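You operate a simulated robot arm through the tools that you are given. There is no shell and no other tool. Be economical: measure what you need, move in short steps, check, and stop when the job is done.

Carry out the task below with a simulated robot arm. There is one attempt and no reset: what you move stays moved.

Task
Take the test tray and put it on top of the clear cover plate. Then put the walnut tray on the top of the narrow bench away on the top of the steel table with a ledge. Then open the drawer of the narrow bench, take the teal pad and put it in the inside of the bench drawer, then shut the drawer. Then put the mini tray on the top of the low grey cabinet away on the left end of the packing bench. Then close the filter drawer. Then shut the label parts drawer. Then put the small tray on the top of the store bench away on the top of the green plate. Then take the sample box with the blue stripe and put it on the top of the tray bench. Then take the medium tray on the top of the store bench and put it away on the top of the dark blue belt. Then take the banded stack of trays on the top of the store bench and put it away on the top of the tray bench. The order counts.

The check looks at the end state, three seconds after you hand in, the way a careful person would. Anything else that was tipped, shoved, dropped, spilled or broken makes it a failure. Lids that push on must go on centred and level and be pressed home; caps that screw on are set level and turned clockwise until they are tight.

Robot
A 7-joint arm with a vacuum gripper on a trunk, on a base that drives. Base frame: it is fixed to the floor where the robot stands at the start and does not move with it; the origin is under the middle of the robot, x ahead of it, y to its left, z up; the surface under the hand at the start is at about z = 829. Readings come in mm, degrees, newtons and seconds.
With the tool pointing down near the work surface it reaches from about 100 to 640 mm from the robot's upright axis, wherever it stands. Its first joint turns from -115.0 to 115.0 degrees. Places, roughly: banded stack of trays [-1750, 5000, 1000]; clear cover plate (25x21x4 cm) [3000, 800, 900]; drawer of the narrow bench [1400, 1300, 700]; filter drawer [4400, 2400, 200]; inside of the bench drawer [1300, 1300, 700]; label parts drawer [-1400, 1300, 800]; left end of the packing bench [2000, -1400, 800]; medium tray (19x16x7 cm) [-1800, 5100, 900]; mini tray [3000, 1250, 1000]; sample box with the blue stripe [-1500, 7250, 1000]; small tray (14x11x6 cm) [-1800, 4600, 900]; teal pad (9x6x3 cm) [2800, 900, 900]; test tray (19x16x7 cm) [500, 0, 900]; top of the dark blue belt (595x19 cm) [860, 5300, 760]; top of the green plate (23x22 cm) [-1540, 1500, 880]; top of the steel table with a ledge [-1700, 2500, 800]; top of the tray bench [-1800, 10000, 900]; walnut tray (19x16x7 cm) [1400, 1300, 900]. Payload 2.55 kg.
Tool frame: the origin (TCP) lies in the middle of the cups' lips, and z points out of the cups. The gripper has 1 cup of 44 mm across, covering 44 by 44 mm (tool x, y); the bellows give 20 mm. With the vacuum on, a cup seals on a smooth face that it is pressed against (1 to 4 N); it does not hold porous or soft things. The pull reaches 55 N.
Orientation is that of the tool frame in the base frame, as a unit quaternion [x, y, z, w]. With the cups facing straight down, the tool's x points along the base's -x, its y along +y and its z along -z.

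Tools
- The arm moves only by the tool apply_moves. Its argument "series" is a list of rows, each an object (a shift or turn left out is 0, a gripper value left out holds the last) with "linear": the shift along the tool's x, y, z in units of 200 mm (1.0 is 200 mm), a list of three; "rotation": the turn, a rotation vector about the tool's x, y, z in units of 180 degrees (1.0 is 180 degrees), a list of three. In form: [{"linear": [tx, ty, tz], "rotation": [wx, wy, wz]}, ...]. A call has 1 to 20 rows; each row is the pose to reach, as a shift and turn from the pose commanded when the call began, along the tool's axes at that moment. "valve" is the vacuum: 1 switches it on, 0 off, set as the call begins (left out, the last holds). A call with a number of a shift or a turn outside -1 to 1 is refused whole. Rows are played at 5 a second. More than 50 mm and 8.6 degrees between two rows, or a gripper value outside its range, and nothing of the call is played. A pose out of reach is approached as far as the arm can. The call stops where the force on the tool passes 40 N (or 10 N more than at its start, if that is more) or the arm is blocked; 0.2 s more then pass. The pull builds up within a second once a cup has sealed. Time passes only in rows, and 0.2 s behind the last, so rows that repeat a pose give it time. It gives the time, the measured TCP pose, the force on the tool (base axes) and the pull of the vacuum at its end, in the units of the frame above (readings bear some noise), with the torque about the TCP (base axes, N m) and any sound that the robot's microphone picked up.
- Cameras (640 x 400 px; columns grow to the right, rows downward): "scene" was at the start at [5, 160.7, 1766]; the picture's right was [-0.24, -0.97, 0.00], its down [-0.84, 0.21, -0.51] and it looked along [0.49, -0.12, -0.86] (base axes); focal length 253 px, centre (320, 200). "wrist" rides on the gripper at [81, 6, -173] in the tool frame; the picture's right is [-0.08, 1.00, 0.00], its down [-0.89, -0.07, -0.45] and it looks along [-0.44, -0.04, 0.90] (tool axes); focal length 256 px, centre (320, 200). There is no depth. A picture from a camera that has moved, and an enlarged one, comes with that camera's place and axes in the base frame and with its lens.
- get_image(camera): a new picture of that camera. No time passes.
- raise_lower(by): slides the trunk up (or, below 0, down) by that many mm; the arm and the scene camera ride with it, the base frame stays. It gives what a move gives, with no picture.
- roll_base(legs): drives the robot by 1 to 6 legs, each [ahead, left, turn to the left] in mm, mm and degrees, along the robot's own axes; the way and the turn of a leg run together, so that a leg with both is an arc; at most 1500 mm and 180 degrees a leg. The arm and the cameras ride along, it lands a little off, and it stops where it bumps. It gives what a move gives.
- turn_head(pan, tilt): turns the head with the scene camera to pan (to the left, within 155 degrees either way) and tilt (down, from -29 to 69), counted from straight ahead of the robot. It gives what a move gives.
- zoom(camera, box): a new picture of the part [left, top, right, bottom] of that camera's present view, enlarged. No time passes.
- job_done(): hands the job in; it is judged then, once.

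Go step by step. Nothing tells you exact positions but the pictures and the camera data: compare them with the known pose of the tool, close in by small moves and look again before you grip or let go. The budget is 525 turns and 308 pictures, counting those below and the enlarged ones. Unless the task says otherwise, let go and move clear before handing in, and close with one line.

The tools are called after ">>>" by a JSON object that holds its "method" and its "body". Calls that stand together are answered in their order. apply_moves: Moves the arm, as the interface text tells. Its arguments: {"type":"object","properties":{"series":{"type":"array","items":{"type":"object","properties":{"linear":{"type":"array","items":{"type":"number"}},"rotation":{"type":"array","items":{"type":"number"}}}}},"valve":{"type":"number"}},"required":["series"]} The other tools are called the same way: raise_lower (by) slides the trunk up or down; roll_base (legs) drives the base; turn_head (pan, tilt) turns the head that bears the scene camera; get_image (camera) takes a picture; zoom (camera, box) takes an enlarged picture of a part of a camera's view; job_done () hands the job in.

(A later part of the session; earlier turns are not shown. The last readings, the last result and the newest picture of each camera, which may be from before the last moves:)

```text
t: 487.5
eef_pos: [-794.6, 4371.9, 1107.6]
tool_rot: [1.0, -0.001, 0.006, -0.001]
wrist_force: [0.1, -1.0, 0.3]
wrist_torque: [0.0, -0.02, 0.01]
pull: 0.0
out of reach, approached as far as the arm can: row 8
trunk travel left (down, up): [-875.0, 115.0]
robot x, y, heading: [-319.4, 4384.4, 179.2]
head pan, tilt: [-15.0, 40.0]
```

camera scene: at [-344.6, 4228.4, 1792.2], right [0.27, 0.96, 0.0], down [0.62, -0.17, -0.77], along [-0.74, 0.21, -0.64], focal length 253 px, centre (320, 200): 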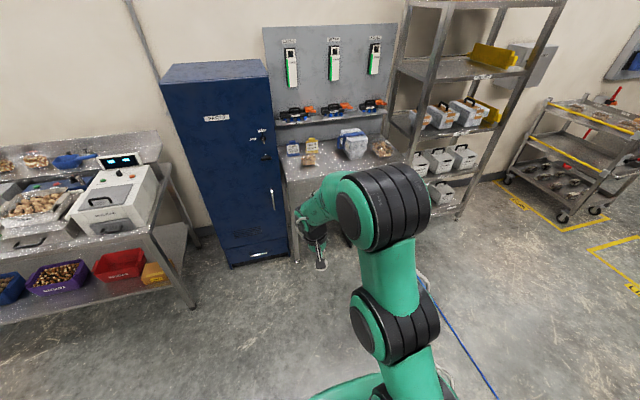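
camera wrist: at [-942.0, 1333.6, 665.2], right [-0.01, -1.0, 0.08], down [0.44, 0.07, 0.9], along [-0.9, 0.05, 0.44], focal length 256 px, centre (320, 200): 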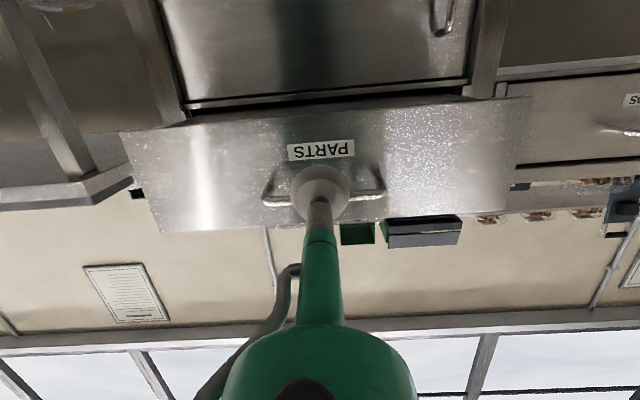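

Tool is vertical again. The store bench (right of the blue locker) holds the small tray near (-1715, 4545), the banded stack, and the medium tray. Approaching.

>>> {"method": "roll_base", "body": {"legs": [[300, -230, 0.7], [350, 0, 0]]}}

>>> {"method": "turn_head", "body": {"pan": 0, "tilt": 50}}

>>> {"method": "get_image", "body": {"camera": "scene"}}

>>> {"method": "get_image", "body": {"camera": "wrist"}}

```text
t: 491.8
eef_pos: [-1443.6, 4598.6, 1108.1]
tool_rot: [1.0, 0.01, 0.003, 0.0]
wrist_force: [-0.3, -0.8, -0.1]
wrist_torque: [0.01, 0.02, 0.01]
pull: 0.1
trunk travel left (down, up): [-875.0, 115.0]
robot x, y, heading: [-969.4, 4618.3, -179.6]
head pan, tilt: [-15.0, 40.0]
```

```text
t: 492.6
eef_pos: [-1442.5, 4597.6, 1108.4]
tool_rot: [1.0, 0.009, 0.003, 0.0]
wrist_force: [-1.2, 0.8, -0.5]
wrist_torque: [-0.01, 0.02, -0.03]
pull: 0.1
trunk travel left (down, up): [-875.0, 115.0]
robot x, y, heading: [-967.8, 4619.5, -179.5]
head pan, tilt: [0.0, 50.0]
```

```text
187 pictures are left
camera scene: at [-984.0, 4441.7, 1778.1], right [-0.01, 1.0, 0.0], down [0.77, 0.01, -0.64], along [-0.64, 0.0, -0.77], focal length 253 px, centre (320, 200)
```

scene: 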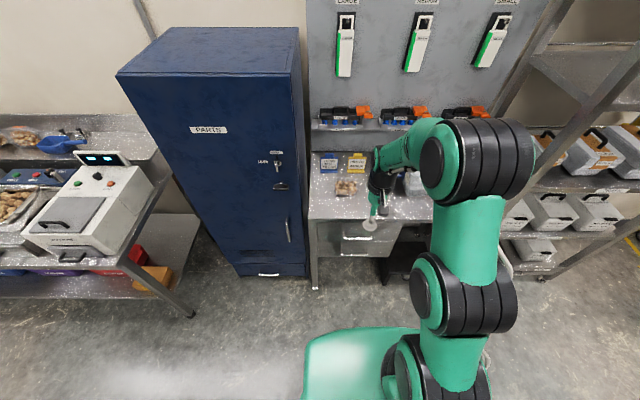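

```text
186 pictures are left
camera wrist: at [-1363.3, 4592.8, 1282.1], right [-0.06, -1.0, 0.0], down [-0.9, 0.05, 0.44], along [-0.44, 0.03, -0.9], focal length 256 px, centre (320, 200)
```

wrist: 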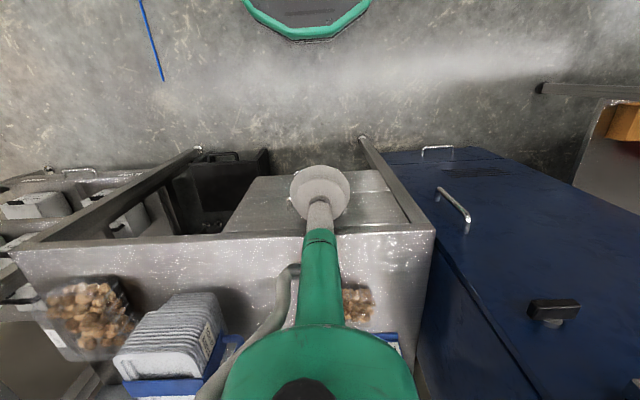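

>>> {"method": "roll_base", "body": {"legs": [[200, 20, 0]]}}

>>> {"method": "get_image", "body": {"camera": "wrist"}}

>>> {"method": "zoom", "body": {"camera": "scene", "box": [280, 100, 480, 240]}}

```text
t: 494.2
eef_pos: [-1645.1, 4574.9, 1107.9]
tool_rot: [1.0, 0.01, 0.004, 0.0]
wrist_force: [0.2, -1.2, -0.9]
wrist_torque: [-0.01, -0.05, 0.0]
pull: 0.0
trunk travel left (down, up): [-875.0, 115.0]
robot x, y, heading: [-1170.0, 4597.3, -179.5]
head pan, tilt: [0.0, 50.0]
```

```text
185 pictures are left
camera wrist: at [-1565.6, 4570.5, 1281.9], right [-0.06, -1.0, 0.0], down [-0.9, 0.05, 0.44], along [-0.44, 0.03, -0.9], focal length 256 px, centre (320, 200)
```

wrist: 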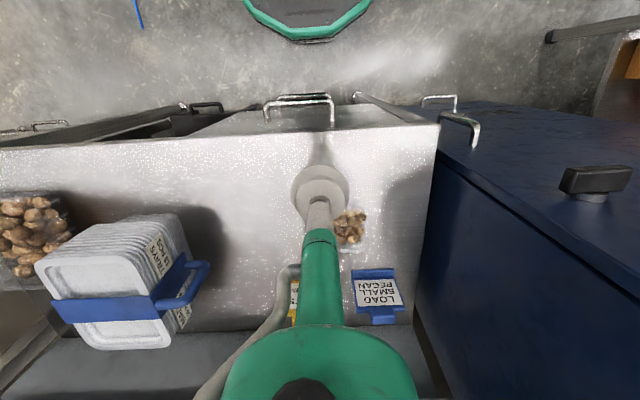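

```text
2.86 times, centred on (380, 170) of scene
camera zoom: at [-1186.4, 4419.7, 1778.0], right [-0.01, 1.0, 0.0], down [0.77, 0.01, -0.64], along [-0.64, -0.01, -0.77], focal length 722 px, centre (149, 286)
```

zoom: 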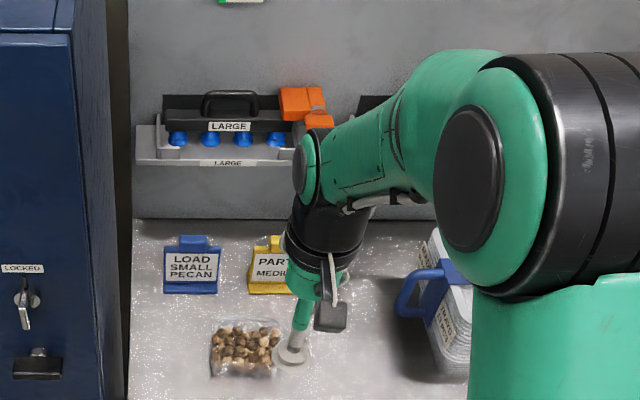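

>>> {"method": "apply_moves", "body": {"series": [{"linear": [-0.15, 0.04, 0.1]}, {"linear": [-0.3, 0.08, 0.2]}, {"linear": [-0.45, 0.12, 0.3]}, {"linear": [-0.6, 0.16, 0.4]}, {"linear": [-0.65, 0.16, 0.5]}, {"linear": [-0.65, 0.16, 0.5]}]}}

>>> {"method": "get_image", "body": {"camera": "wrist"}}

>>> {"method": "zoom", "body": {"camera": "scene", "box": [280, 130, 440, 240]}}

```text
t: 495.6
eef_pos: [-1773.9, 4540.5, 1008.3]
tool_rot: [1.0, 0.01, 0.004, 0.0]
wrist_force: [0.1, -0.3, 0.4]
wrist_torque: [0.0, 0.0, -0.02]
pull: 0.0
trunk travel left (down, up): [-875.0, 115.0]
robot x, y, heading: [-1165.5, 4595.9, -179.4]
head pan, tilt: [0.0, 50.0]
```

```text
183 pictures are left
camera wrist: at [-1694.4, 4535.8, 1180.4], right [-0.06, -1.0, 0.0], down [-0.9, 0.05, 0.44], along [-0.44, 0.03, -0.9], focal length 256 px, centre (320, 200)
```

wrist: 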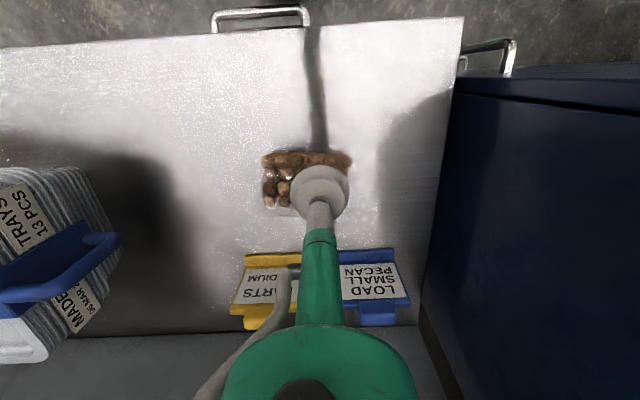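

```text
3.64 times, centred on (360, 185) of scene
camera zoom: at [-1185.6, 4419.6, 1778.0], right [-0.01, 1.0, 0.0], down [0.77, 0.01, -0.64], along [-0.64, -0.01, -0.77], focal length 919 px, centre (174, 254)
```

zoom: 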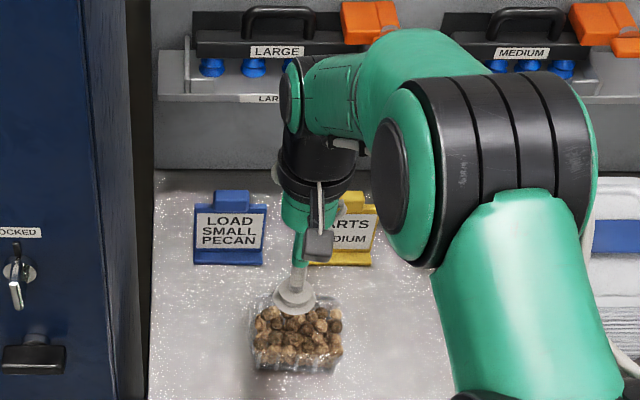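

>>> {"method": "apply_moves", "body": {"series": [{"linear": [0, -0.04, 0.15]}, {"linear": [0, -0.04, 0.2]}, {"linear": [0, -0.04, 0.23]}, {"linear": [0, -0.04, 0.25]}, {"linear": [0, -0.04, 0.27]}, {"linear": [0, -0.04, 0.29]}, {"linear": [0, -0.04, 0.31]}, {"linear": [0, -0.04, 0.33]}, {"linear": [0, -0.04, 0.35]}, {"linear": [0, -0.04, 0.37]}], "valve": 1}}

```text
t: 497.8
eef_pos: [-1771.3, 4547.5, 933.4]
tool_rot: [1.0, 0.011, 0.004, 0.0]
wrist_force: [1.8, -0.1, 1.1]
wrist_torque: [-0.02, -0.01, 0.01]
pull: 0.1
trunk travel left (down, up): [-875.0, 115.0]
robot x, y, heading: [-1167.2, 4597.5, -179.6]
head pan, tilt: [0.0, 50.0]
```

>>> {"method": "apply_moves", "body": {"series": [{"linear": [0, 0, 0.015]}, {"linear": [0, 0, 0.03]}, {"linear": [0, 0, 0.045]}, {"linear": [0, 0, 0.06]}, {"linear": [0, 0, 0.075]}, {"linear": [0, 0, 0.09]}, {"linear": [0, 0, 0.105]}]}}

```text
t: 499.4
eef_pos: [-1769.6, 4549.6, 912.5]
tool_rot: [1.0, 0.01, 0.003, -0.001]
wrist_force: [6.6, -0.3, 12.4]
wrist_torque: [0.04, 0.31, -0.04]
pull: 0.1
trunk travel left (down, up): [-875.0, 115.0]
robot x, y, heading: [-1170.2, 4593.4, -179.5]
head pan, tilt: [0.0, 50.0]
```

Contact but no seal yet; checking the picture.

>>> {"method": "get_image", "body": {"camera": "wrist"}}

>>> {"method": "zoom", "body": {"camera": "scene", "box": [300, 150, 420, 230]}}

```text
181 pictures are left
camera wrist: at [-1691.1, 4544.4, 1086.2], right [-0.06, -1.0, 0.0], down [-0.9, 0.05, 0.44], along [-0.44, 0.03, -0.9], focal length 256 px, centre (320, 200)
```

wrist: 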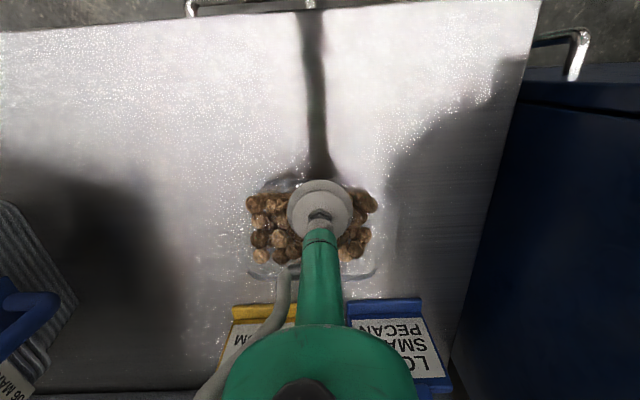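

```text
5.00 times, centred on (360, 190) of scene
camera zoom: at [-1183.1, 4419.9, 1778.2], right [-0.01, 1.0, 0.0], down [0.77, 0.01, -0.64], along [-0.64, -0.01, -0.77], focal length 1264 px, centre (120, 250)
```

zoom: 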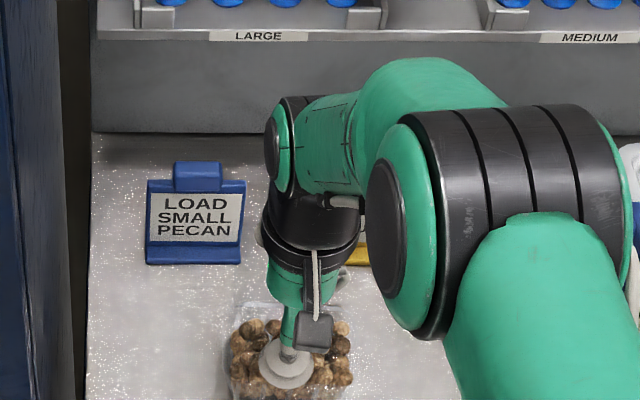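

The cup is too near the tray's front edge; raise, shift 20 mm back (−x), and retry.

>>> {"method": "apply_moves", "body": {"series": [{"linear": [0, 0, -0.08]}, {"linear": [-0.05, 0.0, -0.12]}, {"linear": [-0.1, 0, -0.12]}, {"linear": [-0.1, 0, -0.06]}, {"linear": [-0.1, 0, -0.03]}, {"linear": [-0.1, 0, -0.01]}, {"linear": [-0.1, 0, 0.0]}, {"linear": [-0.1, 0, 0.015]}, {"linear": [-0.1, 0, 0.015]}]}}

```text
t: 501.4
eef_pos: [-1790.4, 4547.3, 913.1]
tool_rot: [1.0, 0.01, 0.001, -0.001]
wrist_force: [7.4, 0.0, 23.4]
wrist_torque: [-0.03, 0.29, -0.04]
pull: 0.1
trunk travel left (down, up): [-875.0, 115.0]
robot x, y, heading: [-1170.3, 4596.3, -179.3]
head pan, tilt: [0.0, 50.0]
```

>>> {"method": "get_image", "body": {"camera": "wrist"}}

>>> {"method": "zoom", "body": {"camera": "wrist", "box": [220, 150, 420, 290]}}

```text
179 pictures are left
camera wrist: at [-1710.4, 4542.9, 1085.7], right [-0.06, -1.0, 0.0], down [-0.89, 0.05, 0.44], along [-0.44, 0.03, -0.9], focal length 256 px, centre (320, 200)
```

wrist: 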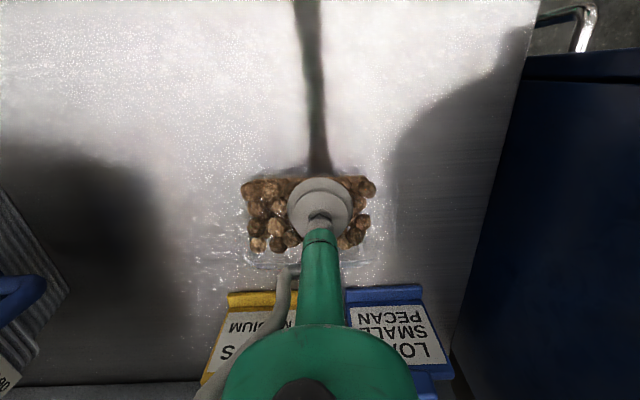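

```text
2.86 times, centred on (320, 220) of wrist
camera zoom: at [-1710.4, 4542.9, 1085.7], right [-0.06, -1.0, 0.0], down [-0.89, 0.05, 0.44], along [-0.44, 0.03, -0.9], focal length 731 px, centre (320, 143)
```

zoom: 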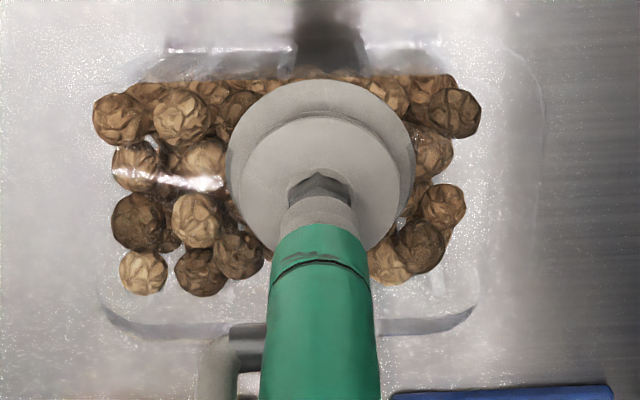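

>>> {"method": "apply_moves", "body": {"series": [{"linear": [0, 0, -0.1]}, {"linear": [0, 0, -0.3]}, {"linear": [0.1, 0, -0.5]}, {"linear": [0.3, 0, -0.55]}, {"linear": [0.5, 0, -0.6]}, {"linear": [0.7, 0, -0.6]}, {"linear": [0.9, 0, -0.6]}], "valve": 0}}

>>> {"method": "zoom", "body": {"camera": "wrist", "box": [230, 210, 430, 330]}}

>>> {"method": "zoom", "body": {"camera": "scene", "box": [310, 160, 400, 220]}}

```text
t: 503.0
eef_pos: [-1612.4, 4549.5, 1032.8]
tool_rot: [1.0, 0.01, 0.003, 0.0]
wrist_force: [-0.6, 0.1, 0.3]
wrist_torque: [0.0, 0.04, -0.01]
pull: 0.1
trunk travel left (down, up): [-875.0, 115.0]
robot x, y, heading: [-1166.4, 4596.9, -179.4]
head pan, tilt: [0.0, 50.0]
```

```text
3.20 times, centred on (330, 270) of wrist
camera zoom: at [-1532.7, 4544.3, 1205.6], right [-0.06, -1.0, 0.0], down [-0.9, 0.05, 0.44], along [-0.44, 0.03, -0.9], focal length 819 px, centre (288, -24)
```

zoom: 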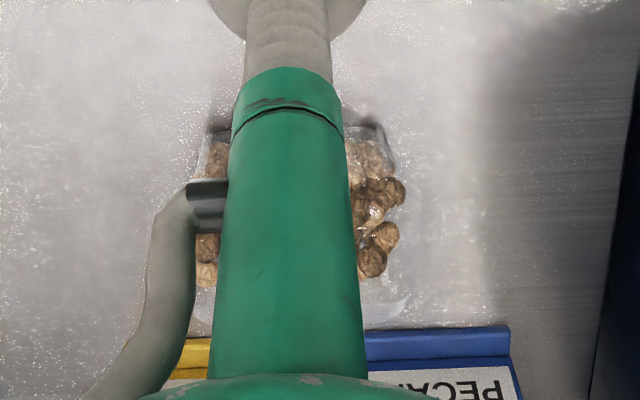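

```text
6.67 times, centred on (355, 190) of scene
camera zoom: at [-1183.8, 4419.9, 1778.1], right [-0.01, 1.0, 0.0], down [0.77, 0.01, -0.64], along [-0.64, -0.01, -0.77], focal length 1685 px, centre (87, 267)
```

zoom: 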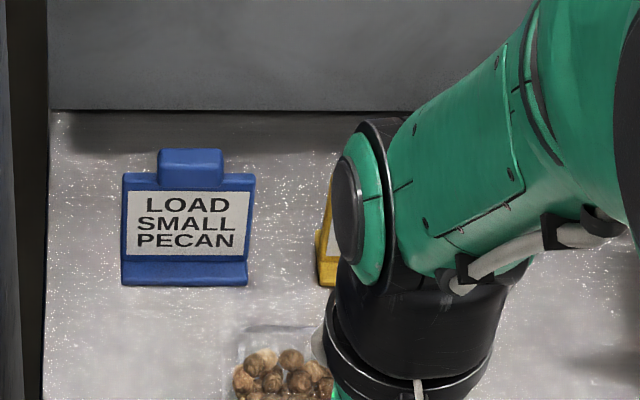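

>>> {"method": "apply_moves", "body": {"series": [{"linear": [0, -0.2, 0]}, {"linear": [0, -0.4, 0]}, {"linear": [0, -0.6, 0]}, {"linear": [0, -0.8, 0]}]}}

>>> {"method": "zoom", "body": {"camera": "scene", "box": [310, 165, 410, 225]}}

>>> {"method": "get_image", "body": {"camera": "wrist"}}

```text
t: 504.0
eef_pos: [-1617.5, 4712.9, 1033.3]
tool_rot: [1.0, 0.01, 0.004, 0.0]
wrist_force: [-0.6, -0.3, 0.0]
wrist_torque: [-0.06, -0.01, -0.03]
pull: 0.1
trunk travel left (down, up): [-875.0, 115.0]
robot x, y, heading: [-1169.0, 4597.8, -179.5]
head pan, tilt: [0.0, 50.0]
```

```text
6.40 times, centred on (360, 195) of scene
camera zoom: at [-1185.7, 4421.5, 1778.2], right [-0.01, 1.0, 0.0], down [0.77, 0.01, -0.64], along [-0.64, -0.01, -0.77], focal length 1618 px, centre (64, 232)
```

zoom: 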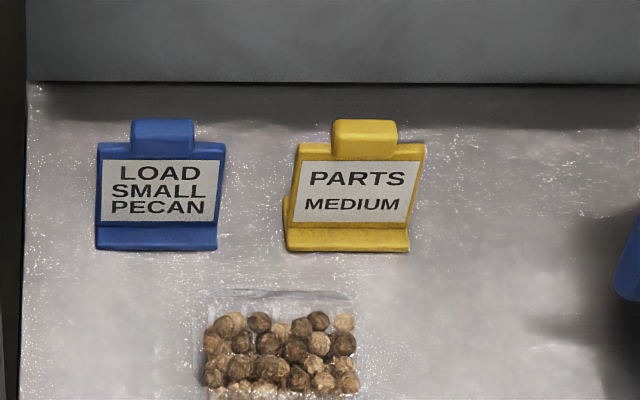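

```text
174 pictures are left
camera wrist: at [-1537.9, 4709.0, 1206.0], right [-0.06, -1.0, 0.0], down [-0.9, 0.05, 0.44], along [-0.44, 0.03, -0.9], focal length 256 px, centre (320, 200)
```

wrist: 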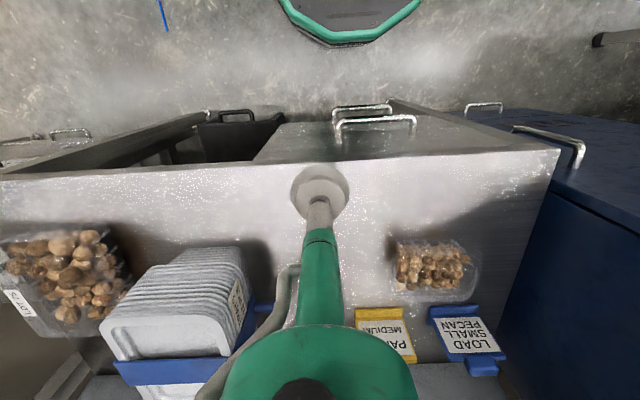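

>>> {"method": "zoom", "body": {"camera": "wrist", "box": [370, 220, 500, 320]}}

>>> {"method": "zoom", "body": {"camera": "scene", "box": [325, 195, 385, 245]}}

```text
4.00 times, centred on (435, 270) of wrist
camera zoom: at [-1537.9, 4709.0, 1206.0], right [-0.06, -1.0, 0.0], down [-0.9, 0.05, 0.44], along [-0.44, 0.03, -0.9], focal length 1024 px, centre (-140, -80)
```

zoom: 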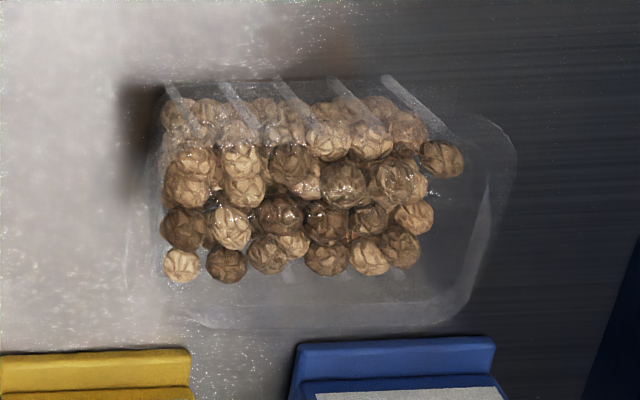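

```text
8.00 times, centred on (355, 220) of scene
camera zoom: at [-1185.7, 4421.5, 1778.2], right [-0.01, 1.0, 0.0], down [0.77, 0.01, -0.64], along [-0.64, -0.01, -0.77], focal length 2022 px, centre (40, 40)
```

zoom: 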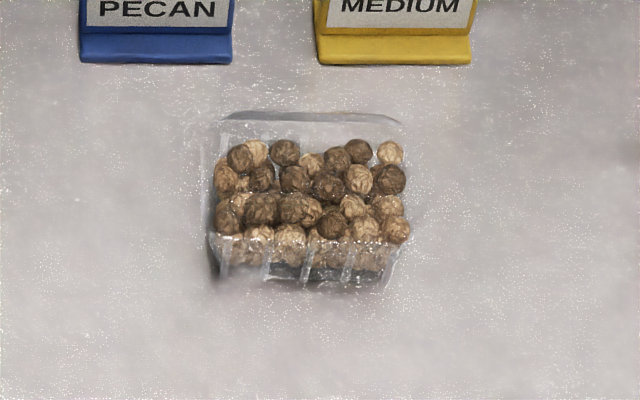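

The tray's true centre is about (-1811, 4557) – my earlier touch was ~20 mm short, near the rim. I'll move the base 40 mm closer and retry on the exact centre.

>>> {"method": "roll_base", "body": {"legs": [[40, 0, 0]]}}

>>> {"method": "apply_moves", "body": {"series": [{"linear": [-0.1, 0.2, 0]}, {"linear": [-0.2, 0.4, 0]}, {"linear": [-0.35, 0.6, 0]}, {"linear": [-0.5, 0.75, 0.05]}, {"linear": [-0.65, 0.78, 0.15]}, {"linear": [-0.77, 0.78, 0.25]}, {"linear": [-0.77, 0.78, 0.25]}]}}

>>> {"method": "get_image", "body": {"camera": "wrist"}}

```text
t: 504.8
eef_pos: [-1654.9, 4712.4, 1032.0]
tool_rot: [1.0, 0.011, 0.003, 0.0]
wrist_force: [0.2, -0.4, -0.2]
wrist_torque: [0.02, -0.06, -0.01]
pull: 0.1
trunk travel left (down, up): [-875.0, 115.0]
robot x, y, heading: [-1205.8, 4594.8, -179.2]
head pan, tilt: [0.0, 50.0]
```

```text
t: 506.4
eef_pos: [-1805.1, 4550.2, 979.6]
tool_rot: [1.0, 0.012, 0.003, 0.0]
wrist_force: [-0.4, 0.7, 0.4]
wrist_torque: [0.05, 0.02, -0.01]
pull: 0.2
trunk travel left (down, up): [-875.0, 115.0]
robot x, y, heading: [-1209.8, 4595.0, -179.5]
head pan, tilt: [0.0, 50.0]
```

```text
171 pictures are left
camera wrist: at [-1726.1, 4546.2, 1153.6], right [-0.06, -1.0, 0.0], down [-0.9, 0.05, 0.44], along [-0.44, 0.03, -0.9], focal length 256 px, centre (320, 200)
```

wrist: 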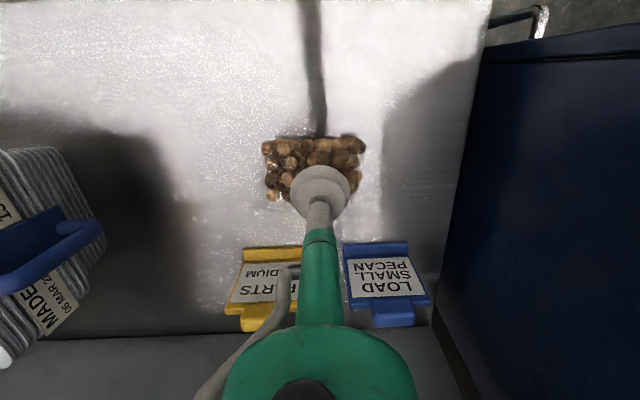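

>>> {"method": "apply_moves", "body": {"series": [{"linear": [-0.025, -0.04, 0.15]}, {"linear": [-0.025, -0.04, 0.25]}, {"linear": [-0.025, -0.04, 0.28]}, {"linear": [-0.025, -0.04, 0.3]}, {"linear": [-0.025, -0.04, 0.31]}, {"linear": [-0.025, -0.04, 0.32]}, {"linear": [-0.025, -0.04, 0.33]}, {"linear": [-0.025, -0.04, 0.34]}, {"linear": [-0.025, -0.04, 0.35]}, {"linear": [-0.025, -0.04, 0.35]}], "valve": 1}}

```text
t: 507.6
eef_pos: [-1818.7, 4559.4, 932.1]
tool_rot: [1.0, 0.011, -0.008, 0.0]
wrist_force: [2.9, 0.6, 18.8]
wrist_torque: [0.02, 0.57, 0.0]
pull: 55.0
trunk travel left (down, up): [-875.0, 115.0]
robot x, y, heading: [-1208.0, 4595.3, -179.0]
head pan, tilt: [0.0, 50.0]
stopped in row 5: the force on the tool passed its limit at 40 N (the readings are from after the stop); the commanded pose is now the measured one
```

Sealed this time. Lifting.

>>> {"method": "apply_moves", "body": {"series": [{"linear": [0, 0, -0.04]}, {"linear": [0, 0, -0.12]}, {"linear": [0, 0, -0.3]}, {"linear": [0.05, 0, -0.5]}, {"linear": [0.2, 0, -0.65]}, {"linear": [0.4, 0, -0.75]}, {"linear": [0.6, 0, -0.8]}, {"linear": [0.8, -0.1, -0.8]}, {"linear": [0.8, -0.1, -0.8]}]}}

>>> {"method": "get_image", "body": {"camera": "wrist"}}

```text
t: 509.6
eef_pos: [-1656.0, 4585.8, 1084.1]
tool_rot: [1.0, 0.012, -0.002, -0.001]
wrist_force: [-1.0, -0.9, -3.9]
wrist_torque: [0.04, 0.1, 0.0]
pull: 54.8
trunk travel left (down, up): [-875.0, 115.0]
robot x, y, heading: [-1208.1, 4590.8, -179.5]
head pan, tilt: [0.0, 50.0]
```

```text
170 pictures are left
camera wrist: at [-1574.4, 4579.7, 1257.1], right [-0.06, -1.0, 0.0], down [-0.89, 0.05, 0.45], along [-0.45, 0.03, -0.89], focal length 256 px, centre (320, 200)
```

wrist: 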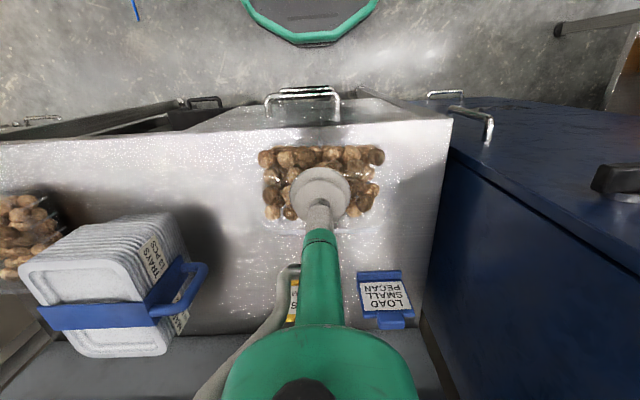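

Small tray held. Driving to the green plate.

>>> {"method": "roll_base", "body": {"legs": [[-350, 0, -0.5], [-350, 0, 0], [0, 1020, 0], [0, 1020, 0], [0, 1020, 0]]}}

>>> {"method": "turn_head", "body": {"pan": 0, "tilt": 48}}

>>> {"method": "get_image", "body": {"camera": "scene"}}

```text
t: 528.7
eef_pos: [-931.2, 1466.7, 1085.3]
tool_rot: [1.0, 0.014, -0.002, 0.001]
wrist_force: [0.3, 0.0, -1.3]
wrist_torque: [0.05, -0.03, 0.01]
pull: 54.9
trunk travel left (down, up): [-875.0, 115.0]
robot x, y, heading: [-480.8, 1478.1, -179.0]
head pan, tilt: [0.0, 50.0]
```

```text
t: 529.3
eef_pos: [-931.8, 1465.8, 1084.4]
tool_rot: [1.0, 0.013, -0.002, 0.0]
wrist_force: [-0.4, -0.3, -4.9]
wrist_torque: [0.04, 0.11, -0.02]
pull: 54.6
trunk travel left (down, up): [-875.0, 115.0]
robot x, y, heading: [-484.1, 1475.8, -179.3]
head pan, tilt: [0.0, 48.0]
```

```text
169 pictures are left
camera scene: at [-499.3, 1301.9, 1780.7], right [-0.01, 1.0, 0.0], down [0.74, 0.01, -0.67], along [-0.67, -0.01, -0.74], focal length 253 px, centre (320, 200)
```

scene: 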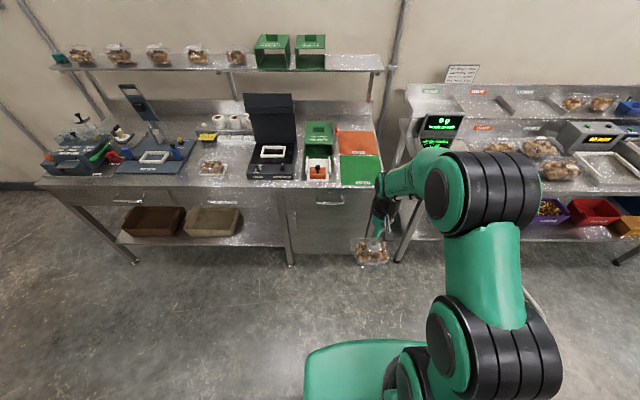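

>>> {"method": "roll_base", "body": {"legs": [[430, -20, -0.8]]}}

>>> {"method": "get_image", "body": {"camera": "wrist"}}

>>> {"method": "zoom", "body": {"camera": "scene", "box": [270, 100, 470, 240]}}

```text
t: 531.9
eef_pos: [-1355.8, 1492.0, 1084.8]
tool_rot: [1.0, 0.003, -0.001, 0.0]
wrist_force: [0.4, 0.4, -0.8]
wrist_torque: [-0.03, -0.07, -0.01]
pull: 55.2
trunk travel left (down, up): [-875.0, 115.0]
robot x, y, heading: [-904.2, 1496.2, 179.8]
head pan, tilt: [0.0, 48.0]
```

```text
168 pictures are left
camera wrist: at [-1275.3, 1485.8, 1257.4], right [-0.07, -1.0, 0.0], down [-0.89, 0.06, 0.45], along [-0.45, 0.03, -0.89], focal length 256 px, centre (320, 200)
```

wrist: 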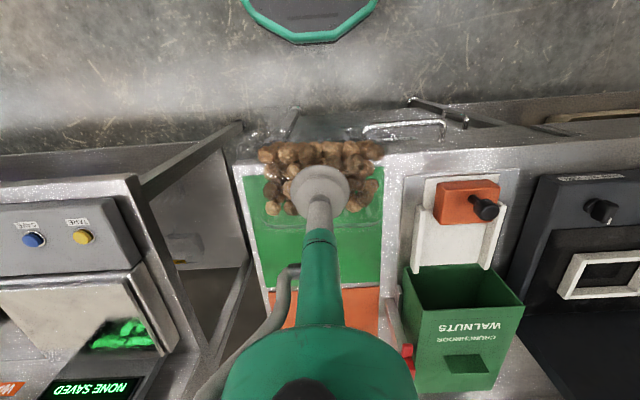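

```text
2.86 times, centred on (370, 170) of scene
camera zoom: at [-928.5, 1319.7, 1780.8], right [0.0, 1.0, 0.0], down [0.74, 0.0, -0.67], along [-0.67, 0.0, -0.74], focal length 722 px, centre (177, 286)
```

zoom: 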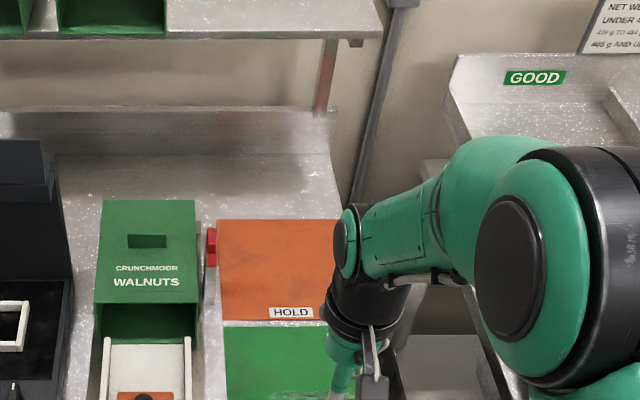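

>>> {"method": "apply_moves", "body": {"series": [{"linear": [-0.2, -0.02, 0.05]}, {"linear": [-0.4, -0.04, 0.1]}, {"linear": [-0.6, -0.06, 0.15]}, {"linear": [-0.8, -0.075, 0.2]}, {"linear": [-0.87, -0.075, 0.35]}, {"linear": [-0.87, -0.075, 0.5]}, {"linear": [-0.87, -0.075, 0.5]}]}}

>>> {"method": "get_image", "body": {"camera": "wrist"}}

>>> {"method": "zoom", "body": {"camera": "scene", "box": [270, 130, 470, 270]}}

```text
t: 533.5
eef_pos: [-1529.5, 1508.4, 986.7]
tool_rot: [1.0, 0.003, -0.002, 0.0]
wrist_force: [0.4, 0.4, -0.3]
wrist_torque: [0.0, -0.07, 0.0]
pull: 55.1
trunk travel left (down, up): [-875.0, 115.0]
robot x, y, heading: [-906.5, 1494.6, 179.7]
head pan, tilt: [0.0, 48.0]
```

```text
166 pictures are left
camera wrist: at [-1447.7, 1502.1, 1159.2], right [-0.07, -1.0, 0.0], down [-0.89, 0.06, 0.45], along [-0.45, 0.03, -0.89], focal length 256 px, centre (320, 200)
```

wrist: 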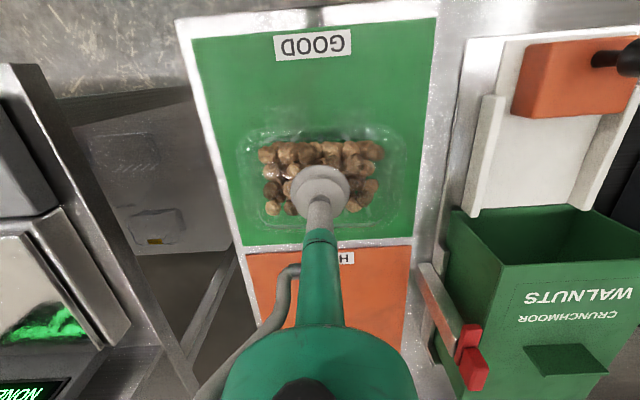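

```text
2.86 times, centred on (370, 200) of scene
camera zoom: at [-927.5, 1319.6, 1780.8], right [0.0, 1.0, 0.0], down [0.74, 0.0, -0.67], along [-0.67, 0.0, -0.74], focal length 722 px, centre (177, 200)
```

zoom: 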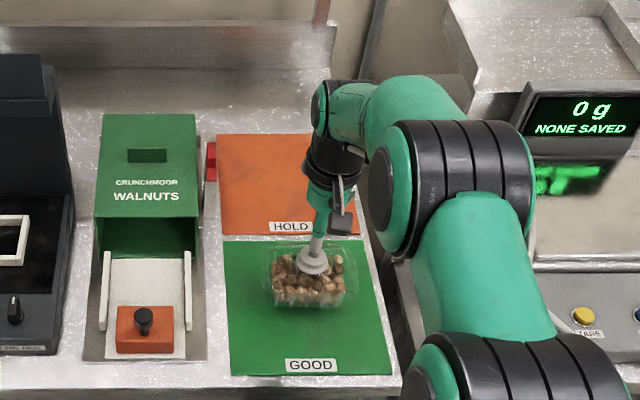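

Centred over the green plate. Lowering.

>>> {"method": "apply_moves", "body": {"series": [{"linear": [0, 0, 0.08]}, {"linear": [0, 0, 0.13]}, {"linear": [0, 0, 0.16]}, {"linear": [0, 0, 0.18]}, {"linear": [0, 0, 0.195]}, {"linear": [0, 0, 0.21]}, {"linear": [0, 0, 0.225]}]}}

```text
t: 534.8
eef_pos: [-1540.0, 1506.7, 956.9]
tool_rot: [1.0, 0.003, -0.014, -0.001]
wrist_force: [3.6, 0.4, 18.5]
wrist_torque: [0.01, 0.61, 0.01]
pull: 54.6
trunk travel left (down, up): [-875.0, 115.0]
robot x, y, heading: [-906.6, 1497.6, 179.6]
head pan, tilt: [0.0, 48.0]
stopped in row 6: the force on the tool passed its limit at 40 N (the readings are from after the stop); the commanded pose is now the measured one
```

>>> {"method": "apply_moves", "body": {"series": [{"linear": [0, 0, 0]}, {"linear": [0, 0, 0]}, {"linear": [0, 0, 0]}, {"linear": [0, 0, 0]}, {"linear": [0, 0, -0.03]}, {"linear": [0, 0, -0.1]}, {"linear": [0, 0, -0.25]}, {"linear": [0, 0, -0.45]}, {"linear": [0.1, 0, -0.6], "rotation": [0, 0.007, 0]}, {"linear": [0.3, 0, -0.65], "rotation": [0, 0.007, 0]}, {"linear": [0.5, 0, -0.7], "rotation": [0, 0.007, 0]}, {"linear": [0.7, 0, -0.7], "rotation": [0, 0.007, 0]}], "valve": 0}}

>>> {"method": "zoom", "body": {"camera": "scene", "box": [270, 130, 470, 270]}}

```text
t: 537.4
eef_pos: [-1390.8, 1507.8, 1088.8]
tool_rot: [1.0, 0.004, 0.003, 0.0]
wrist_force: [0.5, 0.8, 0.1]
wrist_torque: [-0.03, 0.01, -0.02]
pull: 0.2
trunk travel left (down, up): [-875.0, 115.0]
robot x, y, heading: [-905.8, 1497.8, 179.8]
head pan, tilt: [0.0, 48.0]
```

```text
2.86 times, centred on (370, 200) of scene
camera zoom: at [-925.9, 1319.7, 1780.8], right [0.0, 1.0, 0.0], down [0.74, 0.0, -0.67], along [-0.67, 0.0, -0.74], focal length 722 px, centre (177, 200)
```

zoom: 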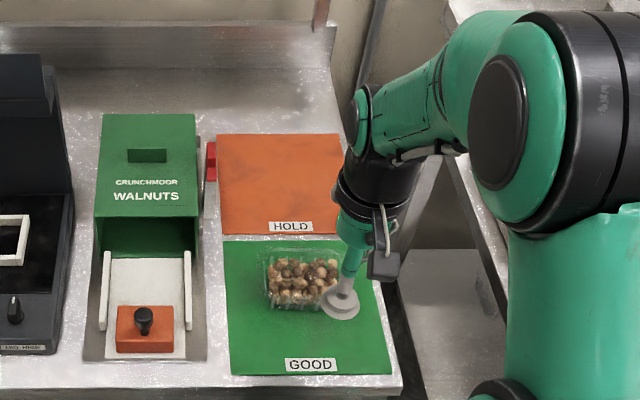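

Small tray is on the green plate. Next: the sample box with the blue stripe, near (-1500, 7250). Driving there in stages.

>>> {"method": "roll_base", "body": {"legs": [[-500, 0, 0], [0, -1000, 0.5], [0, -1000, 0.5], [0, -1000, 0.5], [0, -1000, 0.5]]}}

>>> {"method": "turn_head", "body": {"pan": -40, "tilt": 30}}

>>> {"method": "get_image", "body": {"camera": "scene"}}

```text
t: 559.6
eef_pos: [-1035.1, 5530.4, 1088.1]
tool_rot: [1.0, 0.029, 0.003, -0.001]
wrist_force: [0.0, -1.3, 0.7]
wrist_torque: [-0.02, 0.01, 0.01]
pull: 0.0
trunk travel left (down, up): [-875.0, 115.0]
robot x, y, heading: [-553.8, 5542.4, -177.2]
head pan, tilt: [0.0, 48.0]
```

```text
t: 560.7
eef_pos: [-1035.8, 5529.5, 1088.0]
tool_rot: [1.0, 0.029, 0.004, 0.0]
wrist_force: [-0.3, 0.7, -0.2]
wrist_torque: [-0.01, 0.01, 0.0]
pull: 0.0
trunk travel left (down, up): [-875.0, 115.0]
robot x, y, heading: [-551.5, 5543.9, -177.3]
head pan, tilt: [-40.0, 30.0]
```

```text
163 pictures are left
camera scene: at [-555.4, 5424.2, 1807.5], right [0.61, 0.8, 0.0], down [0.4, -0.3, -0.87], along [-0.69, 0.52, -0.5], focal length 253 px, centre (320, 200)
```

scene: 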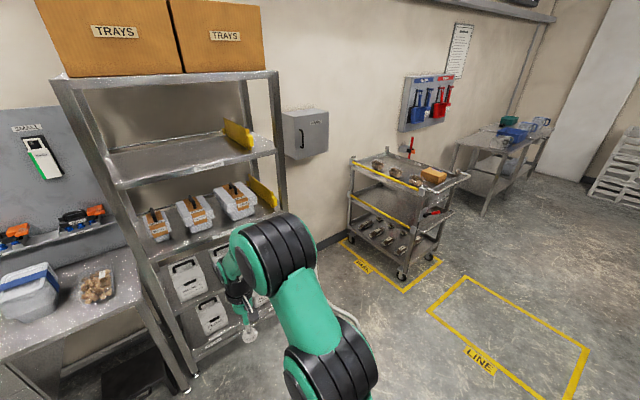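

>>> {"method": "zoom", "body": {"camera": "scene", "box": [330, 110, 560, 260]}}

>>> {"method": "roll_base", "body": {"legs": [[0, -850, -1.4], [0, -800, -1]]}}

>>> {"method": "turn_head", "body": {"pan": 0, "tilt": 42}}

>>> {"method": "get_image", "body": {"camera": "scene"}}

```text
2.67 times, centred on (445, 185) of scene
camera zoom: at [-555.4, 5424.2, 1807.5], right [0.61, 0.8, 0.0], down [0.4, -0.3, -0.87], along [-0.69, 0.52, -0.5], focal length 674 px, centre (-13, 240)
```

zoom: 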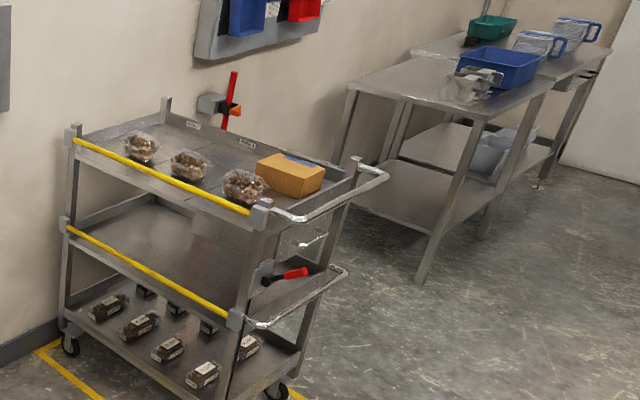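

```text
t: 569.1
eef_pos: [-1100.9, 7181.1, 1087.9]
tool_rot: [1.0, 0.018, 0.003, 0.0]
wrist_force: [0.5, -0.6, -0.3]
wrist_torque: [-0.04, 0.02, 0.0]
pull: 0.0
trunk travel left (down, up): [-875.0, 115.0]
robot x, y, heading: [-615.8, 7184.5, -178.6]
head pan, tilt: [-40.0, 30.0]
```

```text
t: 570.1
eef_pos: [-1099.9, 7181.2, 1088.4]
tool_rot: [1.0, 0.018, 0.004, 0.0]
wrist_force: [0.9, -0.3, 0.2]
wrist_torque: [0.02, -0.02, 0.02]
pull: 0.1
trunk travel left (down, up): [-875.0, 115.0]
robot x, y, heading: [-623.0, 7179.3, -179.1]
head pan, tilt: [0.0, 42.0]
```

```text
161 pictures are left
camera scene: at [-636.6, 7005.2, 1789.3], right [-0.02, 1.0, 0.0], down [0.67, 0.01, -0.74], along [-0.74, -0.02, -0.67], focal length 253 px, centre (320, 200)
```

scene: 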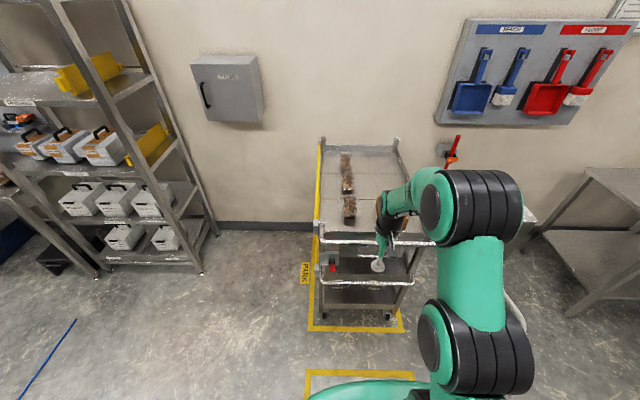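

>>> {"method": "get_image", "body": {"camera": "wrist"}}

>>> {"method": "zoom", "body": {"camera": "scene", "box": [290, 120, 470, 260]}}

```text
160 pictures are left
camera wrist: at [-1021.7, 7177.1, 1261.5], right [-0.04, -1.0, 0.0], down [-0.9, 0.04, 0.44], along [-0.44, 0.02, -0.9], focal length 256 px, centre (320, 200)
```

wrist: 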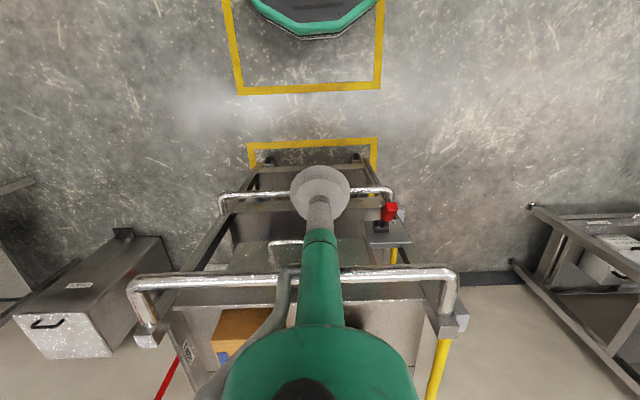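

```text
2.86 times, centred on (380, 190) of scene
camera zoom: at [-636.6, 7005.2, 1789.3], right [-0.02, 1.0, 0.0], down [0.67, 0.01, -0.74], along [-0.74, -0.02, -0.67], focal length 722 px, centre (149, 229)
```

zoom: 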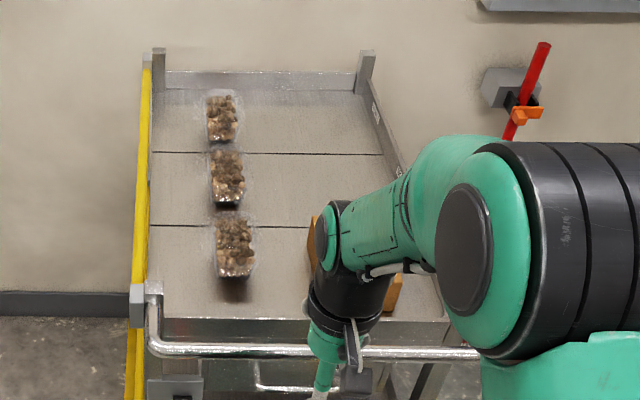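

The box stands near (-1440, 7350) on the trolley top. I'll raise the hand, drive closer without touching the trolley, and look.

>>> {"method": "apply_moves", "body": {"series": [{"linear": [0, 0, -0.2]}, {"linear": [0, 0, -0.4]}]}}

>>> {"method": "roll_base", "body": {"legs": [[200, -130, -1]]}}

>>> {"method": "get_image", "body": {"camera": "wrist"}}

>>> {"method": "get_image", "body": {"camera": "scene"}}

```text
t: 570.7
eef_pos: [-1100.0, 7181.9, 1171.1]
tool_rot: [1.0, 0.017, 0.003, 0.0]
wrist_force: [0.4, -0.2, -0.2]
wrist_torque: [0.0, 0.01, 0.01]
pull: 0.0
trunk travel left (down, up): [-875.0, 115.0]
robot x, y, heading: [-615.4, 7180.7, -178.6]
head pan, tilt: [0.0, 42.0]
```

```text
t: 572.5
eef_pos: [-1310.5, 7322.4, 1170.3]
tool_rot: [1.0, 0.008, 0.003, 0.0]
wrist_force: [0.2, 0.2, -0.2]
wrist_torque: [0.01, -0.03, -0.02]
pull: 0.1
trunk travel left (down, up): [-875.0, 115.0]
robot x, y, heading: [-826.0, 7312.5, -179.6]
head pan, tilt: [0.0, 42.0]
```

```text
158 pictures are left
camera wrist: at [-1231.4, 7316.7, 1343.7], right [-0.06, -1.0, 0.0], down [-0.9, 0.06, 0.44], along [-0.44, 0.03, -0.9], focal length 256 px, centre (320, 200)
```

wrist: 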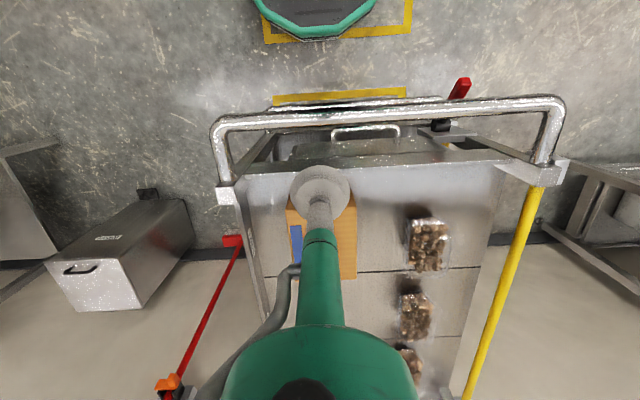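

```text
157 pictures are left
camera scene: at [-848.8, 7136.2, 1789.3], right [0.0, 1.0, 0.0], down [0.67, 0.0, -0.74], along [-0.74, 0.0, -0.67], focal length 253 px, centre (320, 200)
```

scene: 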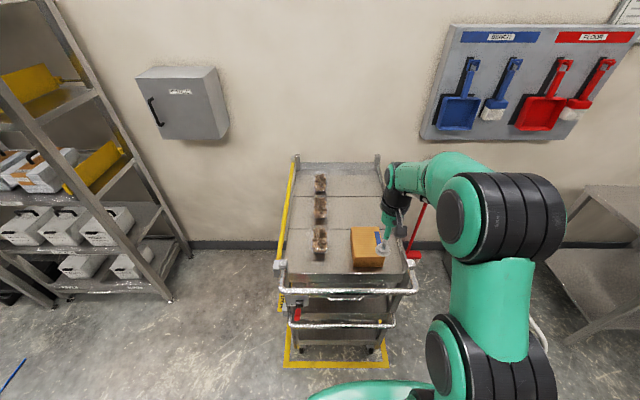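

>>> {"method": "zoom", "body": {"camera": "scene", "box": [300, 200, 440, 300]}}

>>> {"method": "zoom", "body": {"camera": "wrist", "box": [220, 150, 420, 300]}}

```text
4.00 times, centred on (370, 250) of scene
camera zoom: at [-848.8, 7136.2, 1789.3], right [0.0, 1.0, 0.0], down [0.67, 0.0, -0.74], along [-0.74, 0.0, -0.67], focal length 1011 px, centre (120, 0)
```

zoom: 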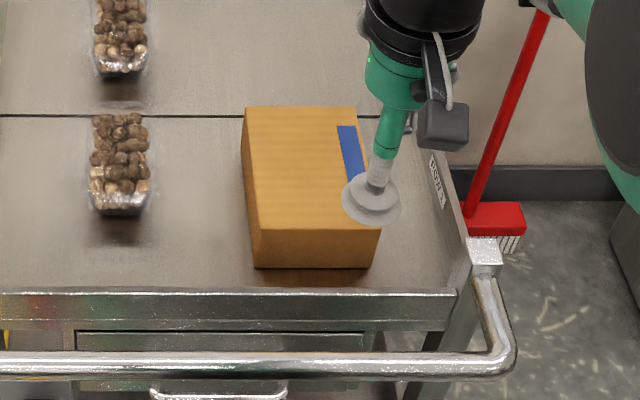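

```text
2.67 times, centred on (320, 225) of wrist
camera zoom: at [-1231.4, 7316.7, 1343.7], right [-0.06, -1.0, 0.0], down [-0.9, 0.06, 0.44], along [-0.44, 0.03, -0.9], focal length 683 px, centre (320, 133)
```

zoom: 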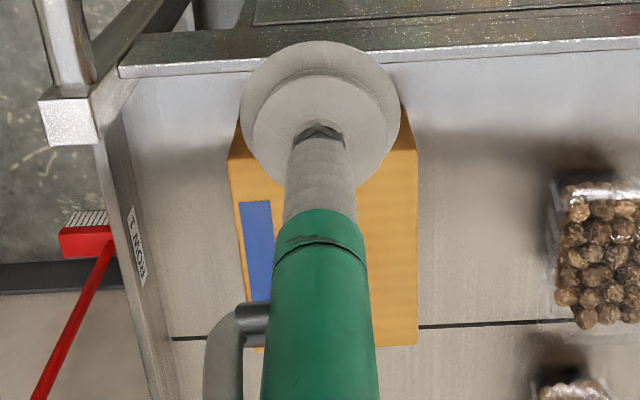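

The box is cardboard with a blue stripe on top; its top centre is about (-1463, 7325), z≈1015. Moving slightly closer and over it.

>>> {"method": "roll_base", "body": {"legs": [[70, 0, 0]]}}

>>> {"method": "apply_moves", "body": {"series": [{"linear": [-0.2, -0.01, 0.1]}, {"linear": [-0.4, -0.02, 0.2]}, {"linear": [-0.43, -0.02, 0.4]}, {"linear": [-0.43, -0.02, 0.45]}, {"linear": [-0.43, -0.02, 0.45]}]}}

>>> {"method": "get_image", "body": {"camera": "wrist"}}

>>> {"method": "zoom", "body": {"camera": "scene", "box": [300, 180, 440, 280]}}

```text
t: 573.5
eef_pos: [-1379.7, 7322.1, 1169.1]
tool_rot: [1.0, 0.008, 0.005, 0.0]
wrist_force: [-0.5, -0.2, -0.8]
wrist_torque: [-0.02, -0.05, -0.01]
pull: 0.1
trunk travel left (down, up): [-875.0, 115.0]
robot x, y, heading: [-895.4, 7314.0, -179.8]
head pan, tilt: [0.0, 42.0]
```

```text
t: 574.8
eef_pos: [-1463.2, 7323.5, 1079.3]
tool_rot: [1.0, 0.008, 0.003, 0.001]
wrist_force: [-0.6, -0.3, 0.7]
wrist_torque: [0.01, 0.01, -0.03]
pull: 0.0
out of reach, approached as far as the arm can: row 2
trunk travel left (down, up): [-875.0, 115.0]
robot x, y, heading: [-896.4, 7312.6, -179.7]
head pan, tilt: [0.0, 42.0]
```

```text
154 pictures are left
camera wrist: at [-1384.7, 7318.5, 1253.0], right [-0.06, -1.0, 0.0], down [-0.9, 0.06, 0.44], along [-0.44, 0.03, -0.9], focal length 256 px, centre (320, 200)
```

wrist: 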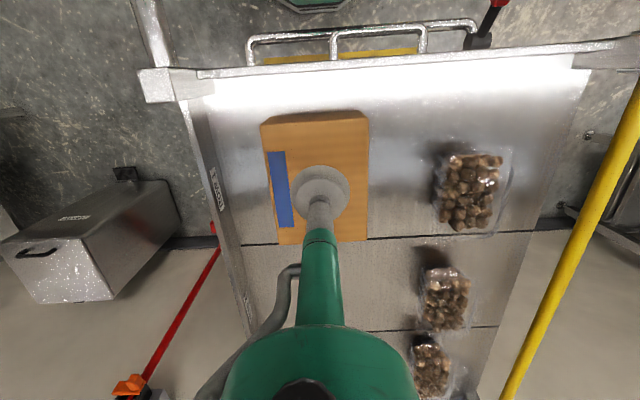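

```text
4.00 times, centred on (370, 230) of scene
camera zoom: at [-916.9, 7135.7, 1789.3], right [0.0, 1.0, 0.0], down [0.67, 0.0, -0.74], along [-0.74, 0.0, -0.67], focal length 1011 px, centre (120, 80)
```

zoom: 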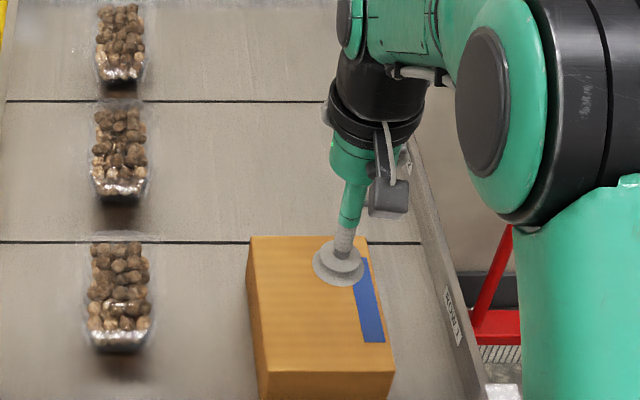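

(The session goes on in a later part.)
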